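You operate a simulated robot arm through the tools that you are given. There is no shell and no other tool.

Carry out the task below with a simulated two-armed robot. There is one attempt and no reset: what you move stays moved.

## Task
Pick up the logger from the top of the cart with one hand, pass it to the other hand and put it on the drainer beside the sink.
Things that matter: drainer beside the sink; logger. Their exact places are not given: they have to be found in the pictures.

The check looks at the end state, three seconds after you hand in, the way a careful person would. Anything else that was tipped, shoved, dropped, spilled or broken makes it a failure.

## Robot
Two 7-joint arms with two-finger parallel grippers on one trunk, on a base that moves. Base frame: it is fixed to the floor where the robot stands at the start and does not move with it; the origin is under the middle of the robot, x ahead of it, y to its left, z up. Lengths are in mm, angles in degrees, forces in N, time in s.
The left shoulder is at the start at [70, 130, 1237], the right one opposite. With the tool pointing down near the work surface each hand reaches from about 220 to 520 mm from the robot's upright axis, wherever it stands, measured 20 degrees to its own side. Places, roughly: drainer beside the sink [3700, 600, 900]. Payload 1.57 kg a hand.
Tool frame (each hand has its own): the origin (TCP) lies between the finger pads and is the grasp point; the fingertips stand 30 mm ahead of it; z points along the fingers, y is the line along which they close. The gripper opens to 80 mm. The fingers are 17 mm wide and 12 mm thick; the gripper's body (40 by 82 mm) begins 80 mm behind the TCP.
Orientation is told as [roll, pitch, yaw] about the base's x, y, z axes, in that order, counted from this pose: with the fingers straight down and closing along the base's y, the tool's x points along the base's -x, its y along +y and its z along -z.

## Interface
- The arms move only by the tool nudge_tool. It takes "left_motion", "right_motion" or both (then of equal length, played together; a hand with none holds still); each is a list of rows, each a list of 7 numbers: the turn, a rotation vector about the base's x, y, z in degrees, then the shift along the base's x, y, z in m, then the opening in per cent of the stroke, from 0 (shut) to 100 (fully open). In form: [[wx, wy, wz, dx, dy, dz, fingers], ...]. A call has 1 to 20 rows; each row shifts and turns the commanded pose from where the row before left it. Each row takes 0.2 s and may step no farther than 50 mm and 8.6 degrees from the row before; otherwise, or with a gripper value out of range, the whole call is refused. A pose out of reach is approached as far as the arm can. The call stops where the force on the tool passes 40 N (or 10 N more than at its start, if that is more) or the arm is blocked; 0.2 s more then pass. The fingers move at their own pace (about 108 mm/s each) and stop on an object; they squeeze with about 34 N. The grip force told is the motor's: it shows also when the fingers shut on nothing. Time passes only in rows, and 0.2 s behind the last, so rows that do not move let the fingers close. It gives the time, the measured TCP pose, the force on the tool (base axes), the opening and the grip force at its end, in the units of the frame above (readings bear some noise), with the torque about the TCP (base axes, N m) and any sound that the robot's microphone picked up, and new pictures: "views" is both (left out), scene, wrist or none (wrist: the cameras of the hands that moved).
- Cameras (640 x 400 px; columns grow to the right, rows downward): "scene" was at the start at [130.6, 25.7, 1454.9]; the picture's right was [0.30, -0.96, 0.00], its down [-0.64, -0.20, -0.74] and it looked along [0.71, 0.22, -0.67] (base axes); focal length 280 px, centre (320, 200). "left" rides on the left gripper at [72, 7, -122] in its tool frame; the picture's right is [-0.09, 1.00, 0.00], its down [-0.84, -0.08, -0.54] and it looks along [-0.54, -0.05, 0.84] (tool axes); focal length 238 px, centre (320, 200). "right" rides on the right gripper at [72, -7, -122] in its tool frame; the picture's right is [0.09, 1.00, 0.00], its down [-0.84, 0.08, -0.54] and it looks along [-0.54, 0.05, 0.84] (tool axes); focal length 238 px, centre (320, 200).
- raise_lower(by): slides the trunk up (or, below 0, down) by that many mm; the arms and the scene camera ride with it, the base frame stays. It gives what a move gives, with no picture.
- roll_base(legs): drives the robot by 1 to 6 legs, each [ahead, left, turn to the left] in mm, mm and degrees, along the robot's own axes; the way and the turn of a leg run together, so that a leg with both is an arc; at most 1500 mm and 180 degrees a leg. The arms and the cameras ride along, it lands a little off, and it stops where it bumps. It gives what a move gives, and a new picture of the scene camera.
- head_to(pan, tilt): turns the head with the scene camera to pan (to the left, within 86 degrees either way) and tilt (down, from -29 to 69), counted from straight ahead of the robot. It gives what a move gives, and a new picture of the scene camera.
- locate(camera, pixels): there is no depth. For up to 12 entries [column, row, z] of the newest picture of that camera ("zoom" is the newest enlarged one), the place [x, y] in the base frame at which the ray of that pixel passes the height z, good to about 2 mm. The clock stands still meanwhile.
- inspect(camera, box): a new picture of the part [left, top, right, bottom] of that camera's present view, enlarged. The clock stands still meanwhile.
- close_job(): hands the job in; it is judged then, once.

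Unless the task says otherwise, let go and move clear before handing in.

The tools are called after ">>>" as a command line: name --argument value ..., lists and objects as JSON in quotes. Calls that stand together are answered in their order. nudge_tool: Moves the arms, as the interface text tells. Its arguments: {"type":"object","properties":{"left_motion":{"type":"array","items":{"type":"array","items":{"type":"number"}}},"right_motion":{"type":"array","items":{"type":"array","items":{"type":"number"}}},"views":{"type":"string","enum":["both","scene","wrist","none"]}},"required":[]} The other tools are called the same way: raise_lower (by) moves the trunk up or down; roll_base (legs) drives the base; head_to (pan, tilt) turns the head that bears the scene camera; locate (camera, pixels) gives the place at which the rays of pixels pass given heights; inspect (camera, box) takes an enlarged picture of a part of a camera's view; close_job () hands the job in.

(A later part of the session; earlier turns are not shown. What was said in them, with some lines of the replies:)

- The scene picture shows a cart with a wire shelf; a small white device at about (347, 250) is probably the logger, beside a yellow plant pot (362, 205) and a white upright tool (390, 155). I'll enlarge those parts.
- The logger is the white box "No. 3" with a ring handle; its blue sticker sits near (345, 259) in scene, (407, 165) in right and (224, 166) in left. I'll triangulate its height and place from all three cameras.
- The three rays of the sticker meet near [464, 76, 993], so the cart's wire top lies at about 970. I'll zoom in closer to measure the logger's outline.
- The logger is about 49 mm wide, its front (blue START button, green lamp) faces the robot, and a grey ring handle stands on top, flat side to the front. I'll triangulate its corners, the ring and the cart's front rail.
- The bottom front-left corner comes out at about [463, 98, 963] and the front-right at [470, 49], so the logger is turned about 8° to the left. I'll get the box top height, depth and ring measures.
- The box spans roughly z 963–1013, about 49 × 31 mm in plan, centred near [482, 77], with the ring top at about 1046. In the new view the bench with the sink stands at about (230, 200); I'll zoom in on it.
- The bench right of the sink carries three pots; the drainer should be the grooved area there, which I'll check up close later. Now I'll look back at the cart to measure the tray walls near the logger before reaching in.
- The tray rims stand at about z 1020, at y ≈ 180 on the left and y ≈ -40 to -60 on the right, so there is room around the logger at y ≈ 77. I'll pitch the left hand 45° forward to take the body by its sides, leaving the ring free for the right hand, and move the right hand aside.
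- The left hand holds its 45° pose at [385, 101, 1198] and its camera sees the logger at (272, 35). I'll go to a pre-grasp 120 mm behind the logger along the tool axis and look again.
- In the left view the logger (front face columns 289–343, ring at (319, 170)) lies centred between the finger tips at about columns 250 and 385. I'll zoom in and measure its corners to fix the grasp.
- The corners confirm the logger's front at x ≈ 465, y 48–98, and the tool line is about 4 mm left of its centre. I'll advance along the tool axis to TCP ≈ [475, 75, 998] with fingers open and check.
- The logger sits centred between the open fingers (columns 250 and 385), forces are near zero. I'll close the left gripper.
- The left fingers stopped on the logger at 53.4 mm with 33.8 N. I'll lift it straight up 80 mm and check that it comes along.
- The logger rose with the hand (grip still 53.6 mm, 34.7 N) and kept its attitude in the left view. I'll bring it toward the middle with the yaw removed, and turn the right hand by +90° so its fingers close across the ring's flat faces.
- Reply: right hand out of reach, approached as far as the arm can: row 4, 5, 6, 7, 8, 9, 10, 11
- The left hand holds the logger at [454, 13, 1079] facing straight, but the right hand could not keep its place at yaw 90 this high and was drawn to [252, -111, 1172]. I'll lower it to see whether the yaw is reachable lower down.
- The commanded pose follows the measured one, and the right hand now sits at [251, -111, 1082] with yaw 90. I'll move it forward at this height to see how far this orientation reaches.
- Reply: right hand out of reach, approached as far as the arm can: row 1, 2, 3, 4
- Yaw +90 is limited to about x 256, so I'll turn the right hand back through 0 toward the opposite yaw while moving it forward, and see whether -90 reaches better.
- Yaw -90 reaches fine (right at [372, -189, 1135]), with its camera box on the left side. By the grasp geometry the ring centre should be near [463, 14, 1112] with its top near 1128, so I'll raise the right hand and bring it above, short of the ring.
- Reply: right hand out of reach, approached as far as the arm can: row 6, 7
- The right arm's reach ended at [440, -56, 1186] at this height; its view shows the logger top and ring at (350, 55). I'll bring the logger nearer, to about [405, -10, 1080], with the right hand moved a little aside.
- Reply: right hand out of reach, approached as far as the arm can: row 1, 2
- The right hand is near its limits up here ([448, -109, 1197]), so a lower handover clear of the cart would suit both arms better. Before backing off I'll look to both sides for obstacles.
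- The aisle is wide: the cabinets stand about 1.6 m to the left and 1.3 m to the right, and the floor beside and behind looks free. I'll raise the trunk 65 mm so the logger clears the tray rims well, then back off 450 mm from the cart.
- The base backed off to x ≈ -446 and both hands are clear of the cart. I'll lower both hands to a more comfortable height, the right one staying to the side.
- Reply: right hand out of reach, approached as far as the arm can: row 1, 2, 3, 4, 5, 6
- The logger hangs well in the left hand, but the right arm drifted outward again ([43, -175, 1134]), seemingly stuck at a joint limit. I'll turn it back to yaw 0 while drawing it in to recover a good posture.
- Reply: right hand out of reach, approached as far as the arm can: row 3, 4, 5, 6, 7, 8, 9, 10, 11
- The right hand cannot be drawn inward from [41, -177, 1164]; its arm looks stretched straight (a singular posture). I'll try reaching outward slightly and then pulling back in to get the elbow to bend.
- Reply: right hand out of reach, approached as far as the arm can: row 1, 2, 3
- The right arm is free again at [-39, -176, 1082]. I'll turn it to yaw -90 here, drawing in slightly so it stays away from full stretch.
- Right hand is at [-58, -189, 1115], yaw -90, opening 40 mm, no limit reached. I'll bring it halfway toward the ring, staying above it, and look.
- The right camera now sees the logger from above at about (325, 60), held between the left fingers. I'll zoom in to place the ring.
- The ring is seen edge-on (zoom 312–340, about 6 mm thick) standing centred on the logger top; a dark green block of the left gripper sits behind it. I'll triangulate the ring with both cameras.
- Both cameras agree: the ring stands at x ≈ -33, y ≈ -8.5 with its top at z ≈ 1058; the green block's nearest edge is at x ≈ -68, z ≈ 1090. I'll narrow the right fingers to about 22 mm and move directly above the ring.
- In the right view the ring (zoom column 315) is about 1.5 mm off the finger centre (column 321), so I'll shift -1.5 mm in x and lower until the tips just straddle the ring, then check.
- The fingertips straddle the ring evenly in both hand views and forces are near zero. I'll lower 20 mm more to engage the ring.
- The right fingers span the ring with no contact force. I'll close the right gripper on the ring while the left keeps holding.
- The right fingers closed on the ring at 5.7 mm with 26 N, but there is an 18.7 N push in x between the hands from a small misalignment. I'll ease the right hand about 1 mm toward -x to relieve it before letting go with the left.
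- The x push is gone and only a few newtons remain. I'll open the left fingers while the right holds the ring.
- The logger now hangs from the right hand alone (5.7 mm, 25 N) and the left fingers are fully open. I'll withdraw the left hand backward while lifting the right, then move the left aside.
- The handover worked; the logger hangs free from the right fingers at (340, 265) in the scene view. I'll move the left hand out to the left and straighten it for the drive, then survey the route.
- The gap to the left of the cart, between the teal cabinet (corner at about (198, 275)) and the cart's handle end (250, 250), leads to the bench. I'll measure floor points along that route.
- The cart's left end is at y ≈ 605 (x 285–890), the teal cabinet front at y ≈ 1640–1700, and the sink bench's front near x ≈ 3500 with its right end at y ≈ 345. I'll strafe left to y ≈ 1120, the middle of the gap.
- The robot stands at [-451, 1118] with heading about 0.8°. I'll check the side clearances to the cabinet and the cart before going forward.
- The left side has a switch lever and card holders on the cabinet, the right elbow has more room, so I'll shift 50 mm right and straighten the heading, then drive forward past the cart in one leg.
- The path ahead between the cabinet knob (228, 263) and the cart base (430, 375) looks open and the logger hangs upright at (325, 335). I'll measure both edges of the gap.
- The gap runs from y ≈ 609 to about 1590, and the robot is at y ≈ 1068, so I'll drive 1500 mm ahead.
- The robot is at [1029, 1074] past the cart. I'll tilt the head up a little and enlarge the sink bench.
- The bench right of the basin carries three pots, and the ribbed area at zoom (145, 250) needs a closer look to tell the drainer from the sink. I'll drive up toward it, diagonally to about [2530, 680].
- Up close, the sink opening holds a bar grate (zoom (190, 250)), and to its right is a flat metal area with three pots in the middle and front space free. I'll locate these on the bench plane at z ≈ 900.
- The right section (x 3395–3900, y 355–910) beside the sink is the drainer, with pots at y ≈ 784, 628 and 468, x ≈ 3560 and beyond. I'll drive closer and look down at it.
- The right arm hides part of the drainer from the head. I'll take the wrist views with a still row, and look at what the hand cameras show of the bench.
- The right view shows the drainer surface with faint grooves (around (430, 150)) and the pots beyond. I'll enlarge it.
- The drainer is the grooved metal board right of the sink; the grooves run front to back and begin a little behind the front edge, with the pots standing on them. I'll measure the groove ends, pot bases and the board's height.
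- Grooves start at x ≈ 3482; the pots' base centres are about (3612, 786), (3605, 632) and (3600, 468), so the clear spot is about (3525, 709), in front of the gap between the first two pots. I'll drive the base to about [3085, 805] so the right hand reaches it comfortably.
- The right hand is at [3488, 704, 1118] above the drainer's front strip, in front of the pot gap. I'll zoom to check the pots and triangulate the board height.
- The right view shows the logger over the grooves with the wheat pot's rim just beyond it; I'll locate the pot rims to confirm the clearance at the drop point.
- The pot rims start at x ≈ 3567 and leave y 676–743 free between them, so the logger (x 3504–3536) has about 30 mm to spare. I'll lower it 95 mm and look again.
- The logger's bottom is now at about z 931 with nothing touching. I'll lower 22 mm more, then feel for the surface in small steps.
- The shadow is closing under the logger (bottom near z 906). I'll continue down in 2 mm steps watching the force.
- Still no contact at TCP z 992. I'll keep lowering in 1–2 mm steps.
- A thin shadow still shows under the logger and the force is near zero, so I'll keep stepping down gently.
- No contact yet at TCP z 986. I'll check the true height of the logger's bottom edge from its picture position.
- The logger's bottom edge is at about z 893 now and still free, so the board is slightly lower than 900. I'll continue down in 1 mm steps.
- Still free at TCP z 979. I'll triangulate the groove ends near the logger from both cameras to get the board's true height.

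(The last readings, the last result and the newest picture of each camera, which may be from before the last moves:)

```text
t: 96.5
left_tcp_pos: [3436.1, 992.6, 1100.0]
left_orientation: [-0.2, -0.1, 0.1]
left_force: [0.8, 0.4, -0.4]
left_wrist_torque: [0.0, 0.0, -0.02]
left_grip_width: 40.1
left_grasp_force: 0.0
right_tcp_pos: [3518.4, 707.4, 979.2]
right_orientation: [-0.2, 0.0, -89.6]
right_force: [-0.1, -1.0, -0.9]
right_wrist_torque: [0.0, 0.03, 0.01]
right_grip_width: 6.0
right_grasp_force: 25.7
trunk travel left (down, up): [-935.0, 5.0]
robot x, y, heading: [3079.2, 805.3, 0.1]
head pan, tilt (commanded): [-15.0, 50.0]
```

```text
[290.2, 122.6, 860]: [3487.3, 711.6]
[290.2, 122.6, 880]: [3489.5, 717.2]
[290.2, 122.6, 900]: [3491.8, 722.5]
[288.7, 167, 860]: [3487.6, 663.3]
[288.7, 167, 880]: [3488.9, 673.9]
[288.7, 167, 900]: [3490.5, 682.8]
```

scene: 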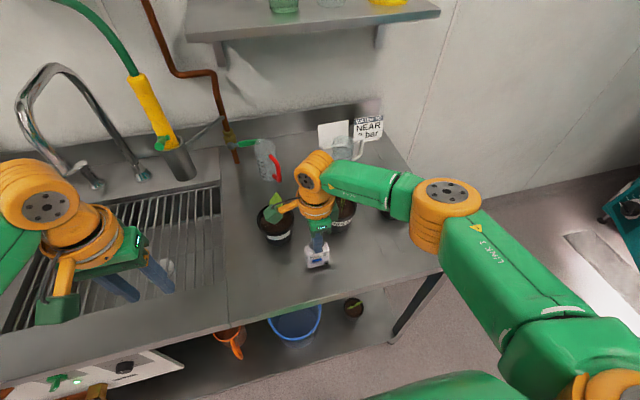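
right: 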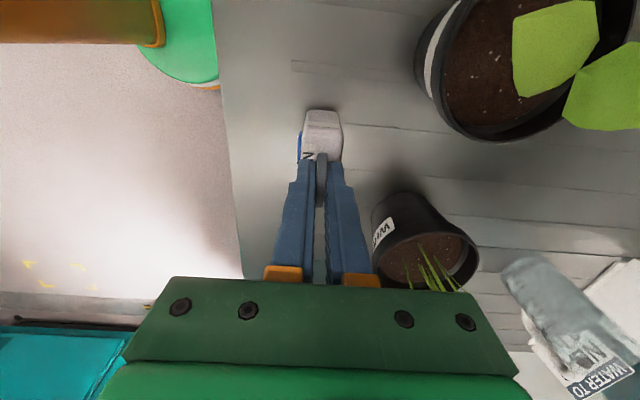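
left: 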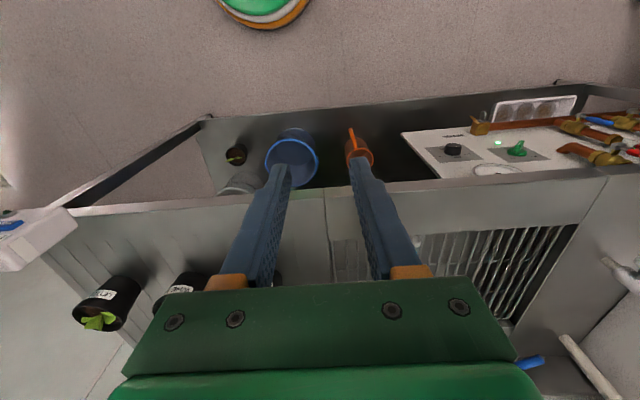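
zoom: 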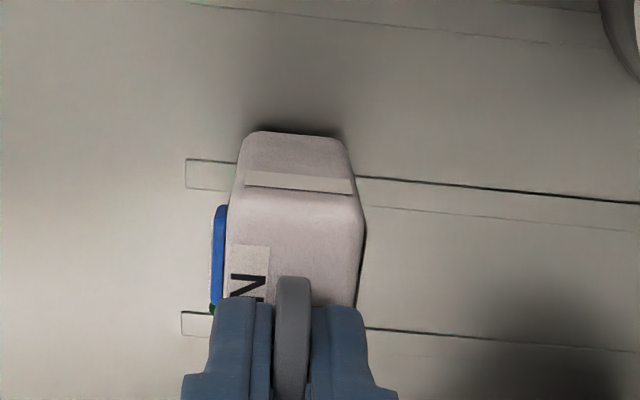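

The board comes out at z ≈ 885–895, and the logger bottom is at about 889, so contact should be close. I'll keep stepping.

>>> nudge_tool --right_motion '[[0, 0, 0, 0, 0, -0.001, 0], [0, 0, 0, 0, 0, -0.001, 0]]' --views "none"

>>> nudge_tool --right_motion '[[0, 0, 0, 0, 0, -0.001, 0], [0, 0, 0, 0, 0, 0, 0]]' --views "none"

>>> nudge_tool --right_motion '[[0, 0, 0, 0, 0, -0.001, 0], [0, 0, 0, 0, 0, 0, 0]]' --views "none"

```text
t: 97.2
left_tcp_pos: [3435.6, 993.1, 1099.8]
left_orientation: [-0.3, 0.0, 0.2]
left_force: [0.0, 0.2, 0.2]
left_wrist_torque: [0.0, -0.04, 0.02]
left_grip_width: 40.2
left_grasp_force: 0.0
right_tcp_pos: [3517.4, 708.2, 976.9]
right_orientation: [-0.1, -0.1, -89.7]
right_force: [0.0, 0.2, -1.1]
right_wrist_torque: [-0.02, 0.02, 0.0]
right_grip_width: 5.7
right_grasp_force: 25.6
trunk travel left (down, up): [-935.0, 5.0]
robot x, y, heading: [3076.1, 801.7, -0.1]
head pan, tilt (commanded): [-15.0, 50.0]
```

```text
t: 97.8
left_tcp_pos: [3435.5, 993.4, 1099.9]
left_orientation: [-0.3, 0.0, 0.1]
left_force: [-1.1, 0.0, 1.1]
left_wrist_torque: [0.0, -0.02, 0.01]
left_grip_width: 40.0
left_grasp_force: 0.1
right_tcp_pos: [3518.4, 707.8, 975.2]
right_orientation: [0.0, -0.1, -89.7]
right_force: [0.7, -0.1, -0.4]
right_wrist_torque: [0.01, 0.0, 0.01]
right_grip_width: 5.7
right_grasp_force: 25.5
trunk travel left (down, up): [-935.0, 5.0]
robot x, y, heading: [3079.8, 805.4, 0.1]
head pan, tilt (commanded): [-15.0, 50.0]
```

```text
t: 98.3
left_tcp_pos: [3434.8, 993.3, 1099.2]
left_orientation: [-0.3, 0.0, 0.1]
left_force: [0.0, 0.7, -0.2]
left_wrist_torque: [0.02, 0.0, 0.0]
left_grip_width: 40.3
left_grasp_force: 0.0
right_tcp_pos: [3518.1, 708.2, 975.8]
right_orientation: [-0.2, 0.0, -89.7]
right_force: [0.6, 0.8, -0.6]
right_wrist_torque: [-0.04, 0.0, 0.01]
right_grip_width: 5.7
right_grasp_force: 25.5
trunk travel left (down, up): [-935.0, 5.0]
robot x, y, heading: [3076.7, 804.3, 0.2]
head pan, tilt (commanded): [-15.0, 50.0]
```

Still no contact at TCP z ≈ 975.5. Before going further I'll check the clearance between the right hand's camera box and the seedling in the left pot.

>>> locate --camera "right" --pixels '[[513, 50, 1000], [513, 50, 1030], [513, 50, 1060], [575, 90, 1030], [419, 70, 975]]'

>>> nudge_tool --right_motion '[[0, 0, 0, 0, 0, -0.001, 0], [0, 0, 0, 0, 0, 0, 0]]' --views "both"

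>>> inspect --camera "scene" --box '[250, 180, 370, 280]'

```text
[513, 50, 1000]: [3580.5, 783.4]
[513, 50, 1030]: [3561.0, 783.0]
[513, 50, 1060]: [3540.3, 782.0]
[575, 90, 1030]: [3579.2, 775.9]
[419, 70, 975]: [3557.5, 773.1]
```

```text
t: 99.0
left_tcp_pos: [3436.0, 994.4, 1099.5]
left_orientation: [-0.3, 0.0, 0.1]
left_force: [0.7, 0.0, 0.2]
left_wrist_torque: [-0.04, -0.01, -0.07]
left_grip_width: 40.0
left_grasp_force: 0.1
right_tcp_pos: [3518.4, 708.3, 974.9]
right_orientation: [-0.1, 0.0, -89.7]
right_force: [-0.3, -0.1, -0.5]
right_wrist_torque: [-0.02, 0.0, 0.0]
right_grip_width: 5.6
right_grasp_force: 25.9
trunk travel left (down, up): [-935.0, 5.0]
robot x, y, heading: [3077.7, 802.0, 0.4]
head pan, tilt (commanded): [-15.0, 50.0]
```

scene: 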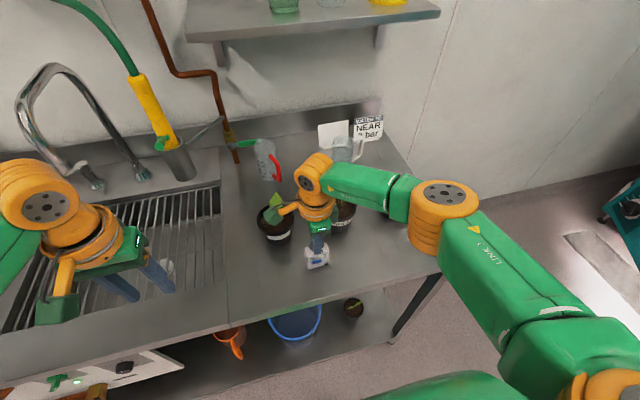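
right: 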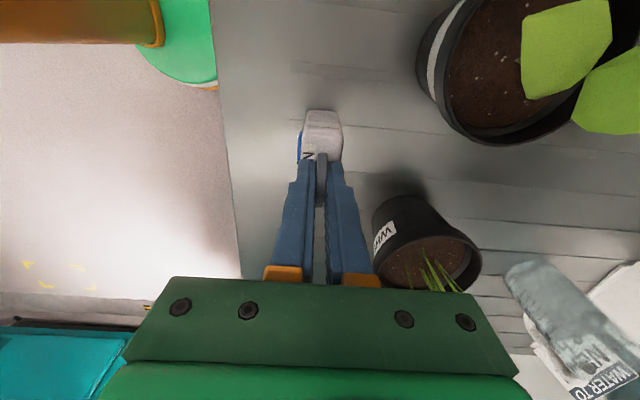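

```text
4.00 times, centred on (310, 230) of scene
```

zoom: 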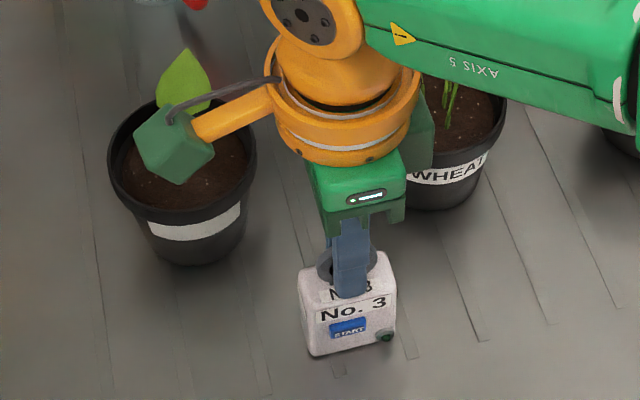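

The leaf stays well behind and below the camera box, and no contact is felt yet. I'll keep stepping down.

>>> nudge_tool --right_motion '[[0, 0, 0, 0, 0, -0.001, 0], [0, 0, 0, 0, 0, -0.001, 0]]' --views "none"

>>> nudge_tool --right_motion '[[0, 0, 0, 0, 0, -0.001, 0], [0, 0, 0, 0, 0, 0, 0]]' --views "none"

>>> nudge_tool --right_motion '[[0, 0, 0, 0, 0, -0.001, 0], [0, 0, 0, 0, 0, 0, 0]]' --views "wrist"

>>> inspect --camera "right" --box '[240, 70, 420, 190]'

>>> inspect --camera "scene" --box '[290, 220, 360, 280]'

```text
t: 99.5
left_tcp_pos: [3433.9, 994.3, 1100.4]
left_orientation: [-0.3, 0.0, 0.2]
left_force: [0.1, 0.0, 0.8]
left_wrist_torque: [-0.02, -0.03, -0.01]
left_grip_width: 39.7
left_grasp_force: 0.2
right_tcp_pos: [3517.9, 708.7, 975.2]
right_orientation: [0.1, -0.1, -89.7]
right_force: [2.4, -1.2, 10.6]
right_wrist_torque: [-0.06, -0.1, 0.02]
right_grip_width: 5.6
right_grasp_force: 26.3
trunk travel left (down, up): [-935.0, 5.0]
robot x, y, heading: [3075.7, 805.8, 0.3]
head pan, tilt (commanded): [-15.0, 50.0]
```

```text
t: 100.2
left_tcp_pos: [3433.3, 993.0, 1101.5]
left_orientation: [-0.3, -0.1, 0.2]
left_force: [0.3, -0.1, 0.2]
left_wrist_torque: [0.03, 0.03, 0.0]
left_grip_width: 40.2
left_grasp_force: 0.0
right_tcp_pos: [3516.1, 709.0, 974.3]
right_orientation: [0.2, 0.0, -89.7]
right_force: [7.9, -3.0, 28.8]
right_wrist_torque: [-0.1, -0.43, 0.02]
right_grip_width: 5.6
right_grasp_force: 25.5
trunk travel left (down, up): [-935.0, 5.0]
robot x, y, heading: [3081.5, 804.2, 0.1]
head pan, tilt (commanded): [-15.0, 50.0]
```

```text
t: 100.6
left_tcp_pos: [3431.6, 993.3, 1100.0]
left_orientation: [-0.3, -0.2, 0.1]
left_force: [0.0, -0.5, -0.8]
left_wrist_torque: [0.0, 0.0, 0.02]
left_grip_width: 40.1
left_grasp_force: 0.1
right_tcp_pos: [3517.4, 708.4, 974.6]
right_orientation: [0.5, 0.0, -89.8]
right_force: [-1.5, -1.0, 16.0]
right_wrist_torque: [-0.09, 0.37, 0.01]
right_grip_width: 5.7
right_grasp_force: 25.7
trunk travel left (down, up): [-935.0, 5.0]
robot x, y, heading: [3076.2, 799.0, -0.1]
head pan, tilt (commanded): [-15.0, 50.0]
stopped in row 2 (right hand): the force on the tool passed its limit at 41 N (the readings are from after the stop); the commanded pose is now the measured one
```

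right: 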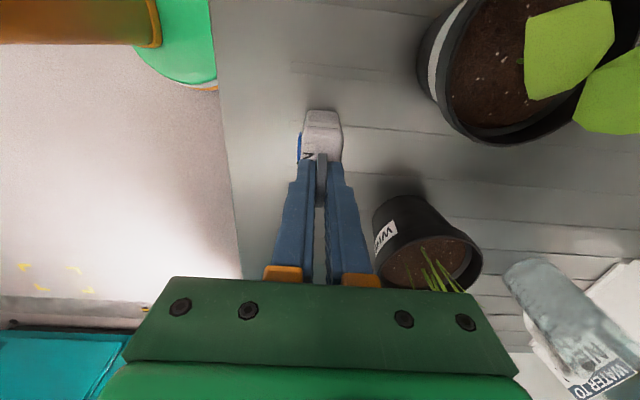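

```text
3.33 times, centred on (330, 130) of right
```

zoom: 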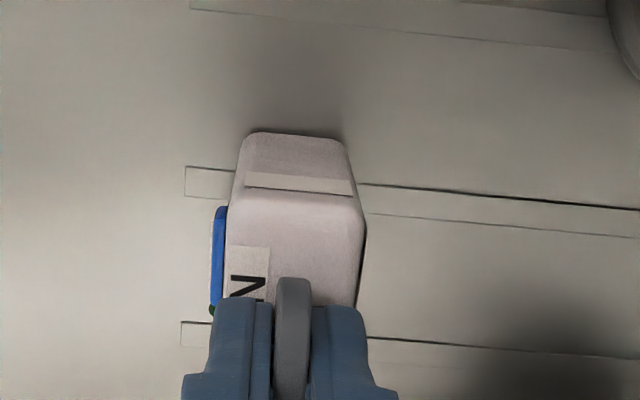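

```text
6.67 times, centred on (325, 250) of scene
```

zoom: 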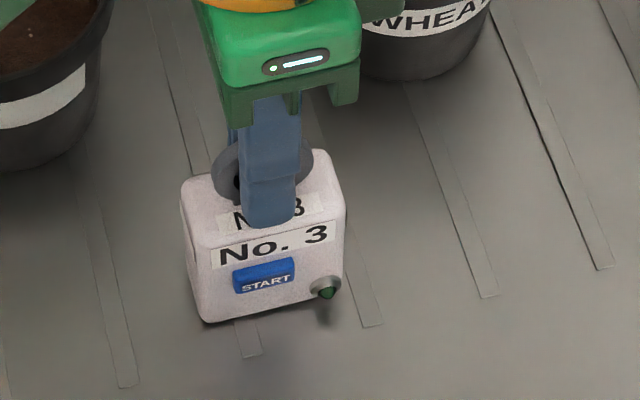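

Contact is felt: the force rose to 41 N and the call stopped, now 16 N at TCP z 974.6 with the logger on the board. I'll ease up 0.7 mm to unload it before opening.

>>> nudge_tool --right_motion '[[0, 0, 0, 0, 0, 0.0007, 0], [0, 0, 0, 0, 0, 0, 0]]' --views "none"

```text
t: 101.2
left_tcp_pos: [3433.1, 993.9, 1100.3]
left_orientation: [-0.3, -0.1, 0.0]
left_force: [0.5, -1.1, -0.5]
left_wrist_torque: [0.01, -0.02, -0.02]
left_grip_width: 40.0
left_grasp_force: 0.1
right_tcp_pos: [3517.8, 708.5, 974.3]
right_orientation: [0.4, -0.1, -89.8]
right_force: [-0.6, -0.9, 12.6]
right_wrist_torque: [0.08, 0.24, -0.01]
right_grip_width: 5.7
right_grasp_force: 25.8
trunk travel left (down, up): [-935.0, 5.0]
robot x, y, heading: [3079.5, 804.9, -0.2]
head pan, tilt (commanded): [-15.0, 50.0]
```

Still 12.6 N downward; I'll ease up a little more.

>>> nudge_tool --right_motion '[[0, 0, 0, 0, 0, 0.0007, 0], [0, 0, 0, 0, 0, 0, 0]]' --views "none"

```text
t: 101.8
left_tcp_pos: [3433.9, 991.8, 1099.2]
left_orientation: [-0.3, -0.1, 0.1]
left_force: [-0.4, -0.5, 0.0]
left_wrist_torque: [-0.02, 0.0, -0.01]
left_grip_width: 39.9
left_grasp_force: 0.0
right_tcp_pos: [3518.0, 709.4, 973.9]
right_orientation: [0.4, 0.0, -89.6]
right_force: [-1.3, -0.2, 4.7]
right_wrist_torque: [0.12, 0.22, 0.01]
right_grip_width: 5.7
right_grasp_force: 25.9
trunk travel left (down, up): [-935.0, 5.0]
robot x, y, heading: [3078.9, 801.8, 0.3]
head pan, tilt (commanded): [-15.0, 50.0]
```

Only 4.7 N remain, so the logger rests on the board. I'll open the right fingers to about 24 mm.

>>> nudge_tool --right_motion '[[0, 0, 0, 0, 0, 0, 15], [0, 0, 0, 0, 0, 0, 30], [0, 0, 0, 0, 0, 0, 30], [0, 0, 0, 0, 0, 0, 30]]' --views "both"

>>> inspect --camera "scene" --box '[290, 220, 360, 280]'

>>> inspect --camera "right" --box '[240, 70, 420, 190]'

```text
t: 102.8
left_tcp_pos: [3434.8, 994.3, 1100.6]
left_orientation: [-0.4, 0.0, 0.1]
left_force: [-0.6, 0.0, 0.7]
left_wrist_torque: [0.02, -0.02, -0.01]
left_grip_width: 40.2
left_grasp_force: 0.1
right_tcp_pos: [3518.7, 708.9, 974.6]
right_orientation: [0.3, 0.0, -89.7]
right_force: [1.8, -0.8, 7.1]
right_wrist_torque: [0.0, -0.02, 0.02]
right_grip_width: 23.1
right_grasp_force: 0.1
trunk travel left (down, up): [-935.0, 5.0]
robot x, y, heading: [3078.7, 803.3, 0.1]
head pan, tilt (commanded): [-15.0, 50.0]
```

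scene: 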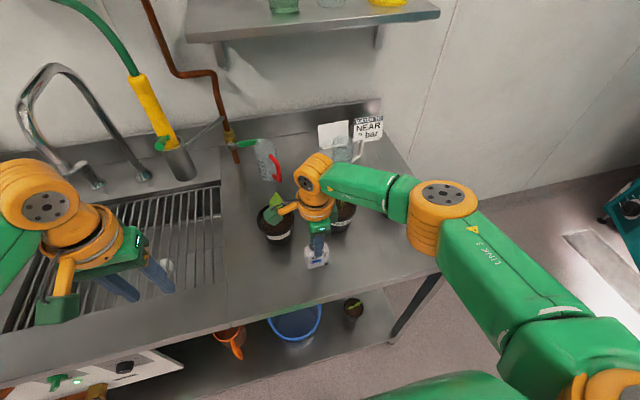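
right: 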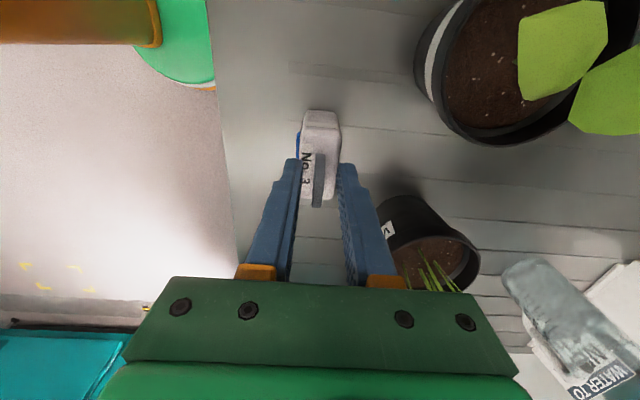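

```text
6.67 times, centred on (325, 250) of scene
```

zoom: 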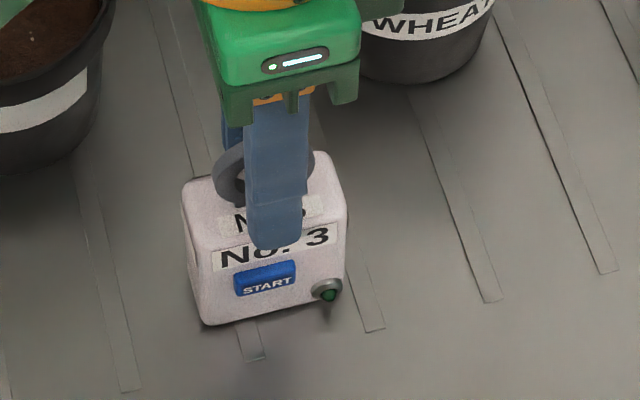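

```text
3.33 times, centred on (330, 130) of right
```

zoom: 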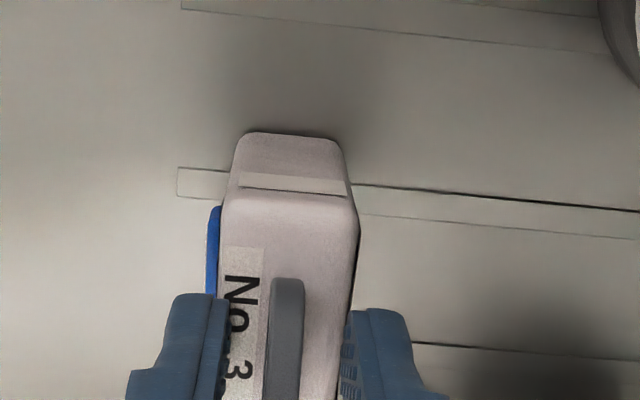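

The fingers are open 23 mm with the ring standing free between them, and the logger sits flat. I'll lift the right hand straight up clear of it.

>>> nudge_tool --right_motion '[[0, 0, 0, 0, 0, 0.003, 30], [0, 0, 0, 0, 0, 0.008, 30], [0, 0, 0, 0, 0, 0.012, 30], [0, 0, 0, 0, 0, 0.02, 30], [0, 0, 0, 0, 0, 0.025, 30], [0, 0, 0, 0, 0, 0.03, 30], [0, 0, 0, 0, 0, 0.03, 30], [0, 0, 0, 0, 0, 0, 30]]' --views "both"

>>> inspect --camera "scene" --box '[250, 180, 400, 290]'

>>> inspect --camera "right" --box '[240, 60, 460, 220]'

```text
t: 104.6
left_tcp_pos: [3436.1, 992.7, 1100.8]
left_orientation: [-0.5, 0.0, 0.1]
left_force: [-0.9, 0.1, 0.6]
left_wrist_torque: [0.02, 0.0, 0.0]
left_grip_width: 40.0
left_grasp_force: 0.0
right_tcp_pos: [3519.5, 707.4, 1101.3]
right_orientation: [0.2, 0.0, -89.9]
right_force: [0.4, -0.3, -0.5]
right_wrist_torque: [-0.02, 0.02, 0.0]
right_grip_width: 23.8
right_grasp_force: 0.1
trunk travel left (down, up): [-935.0, 5.0]
robot x, y, heading: [3078.7, 803.1, 0.1]
head pan, tilt (commanded): [-15.0, 50.0]
```

scene: 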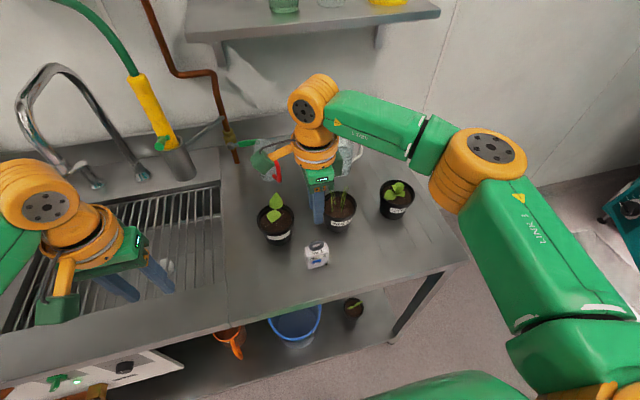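
right: 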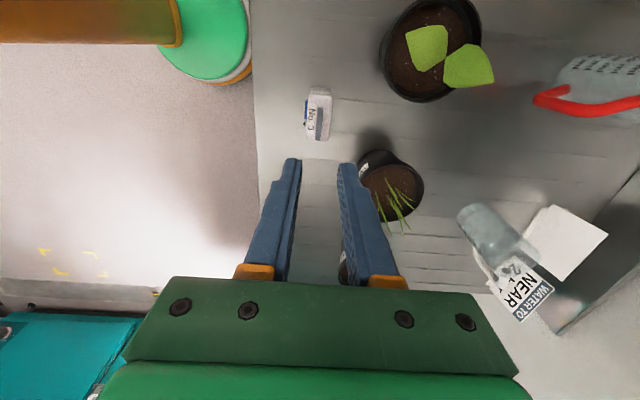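

```text
3.64 times, centred on (325, 235) of scene
```

zoom: 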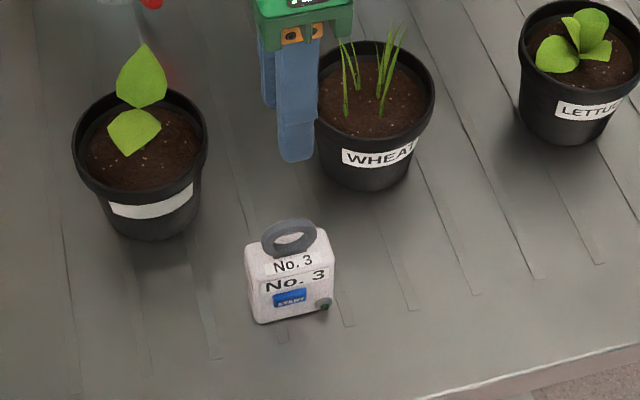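

```text
2.50 times, centred on (350, 140) of right
```

zoom: 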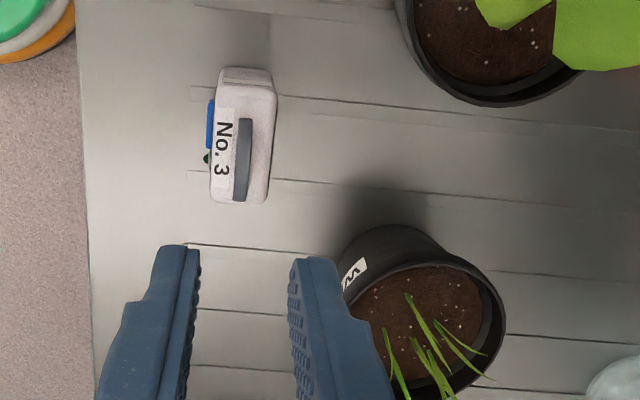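

The logger stands upright and free on the grooved drainer (zoom (290, 275)), the pots undisturbed, and the right hand is clear above. I'll back the base off 250 mm to be well clear and take a last look.

>>> roll_base --legs '[[-250, 0, 0]]'

>>> inspect --camera "scene" --box '[220, 120, 440, 270]'

```text
t: 106.5
left_tcp_pos: [3189.8, 992.3, 1098.3]
left_orientation: [-0.2, 0.2, 0.3]
left_force: [0.3, -0.7, 0.4]
left_wrist_torque: [-0.02, 0.04, 0.02]
left_grip_width: 40.1
left_grasp_force: 0.0
right_tcp_pos: [3273.6, 708.3, 1099.9]
right_orientation: [0.1, 0.1, -89.6]
right_force: [0.1, 0.0, 0.2]
right_wrist_torque: [-0.04, 0.06, 0.02]
right_grip_width: 24.0
right_grasp_force: 0.1
trunk travel left (down, up): [-935.0, 5.0]
robot x, y, heading: [2828.4, 805.4, 0.1]
head pan, tilt (commanded): [-15.0, 50.0]
```

scene: 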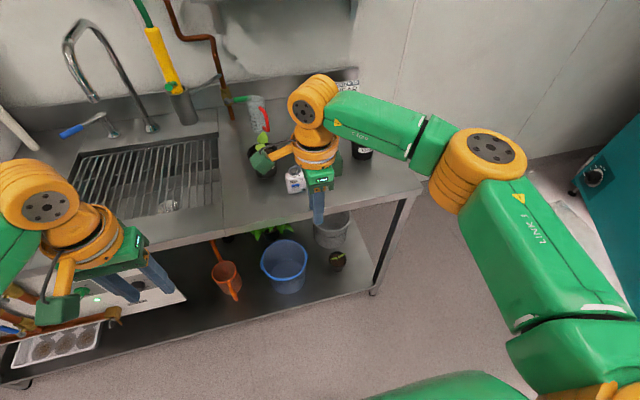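

```text
2.67 times, centred on (330, 195) of scene
```

zoom: 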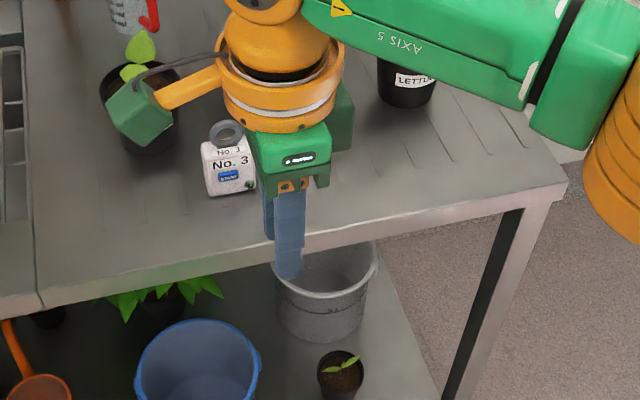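

The last view shows the logger standing upright on the drainer (zoom (228, 160)), with the pots in place and both hands empty and clear of the bench. I'll hand the job in.

>>> close_job

```text
The job is handed in.
```

The logger is standing upright on the grooved drainer to the right of the sink, at about [3518, 708] in the base frame. I have handed the job in, but I have not seen a verdict.

- **Pick-up:** the left hand took it off the cart by its sides, without touching the START button.
- **Handover:** I backed away from the cart and the right hand took the logger by its ring before the left hand let go.
- **Placing:** the right hand set it down in front of the gap between the left-hand pot and the WHEAT pot. While I was feeling for the surface, the downward force briefly reached 41 N and that move stopped. I eased off before opening the fingers, and the logger stayed upright.
- **Surroundings:** I saw nothing tipped or moved. All three pots on the drainer were in place after release, and both hands were empty and clear of the bench when I handed in. I did not look at the cart again after driving away from it.
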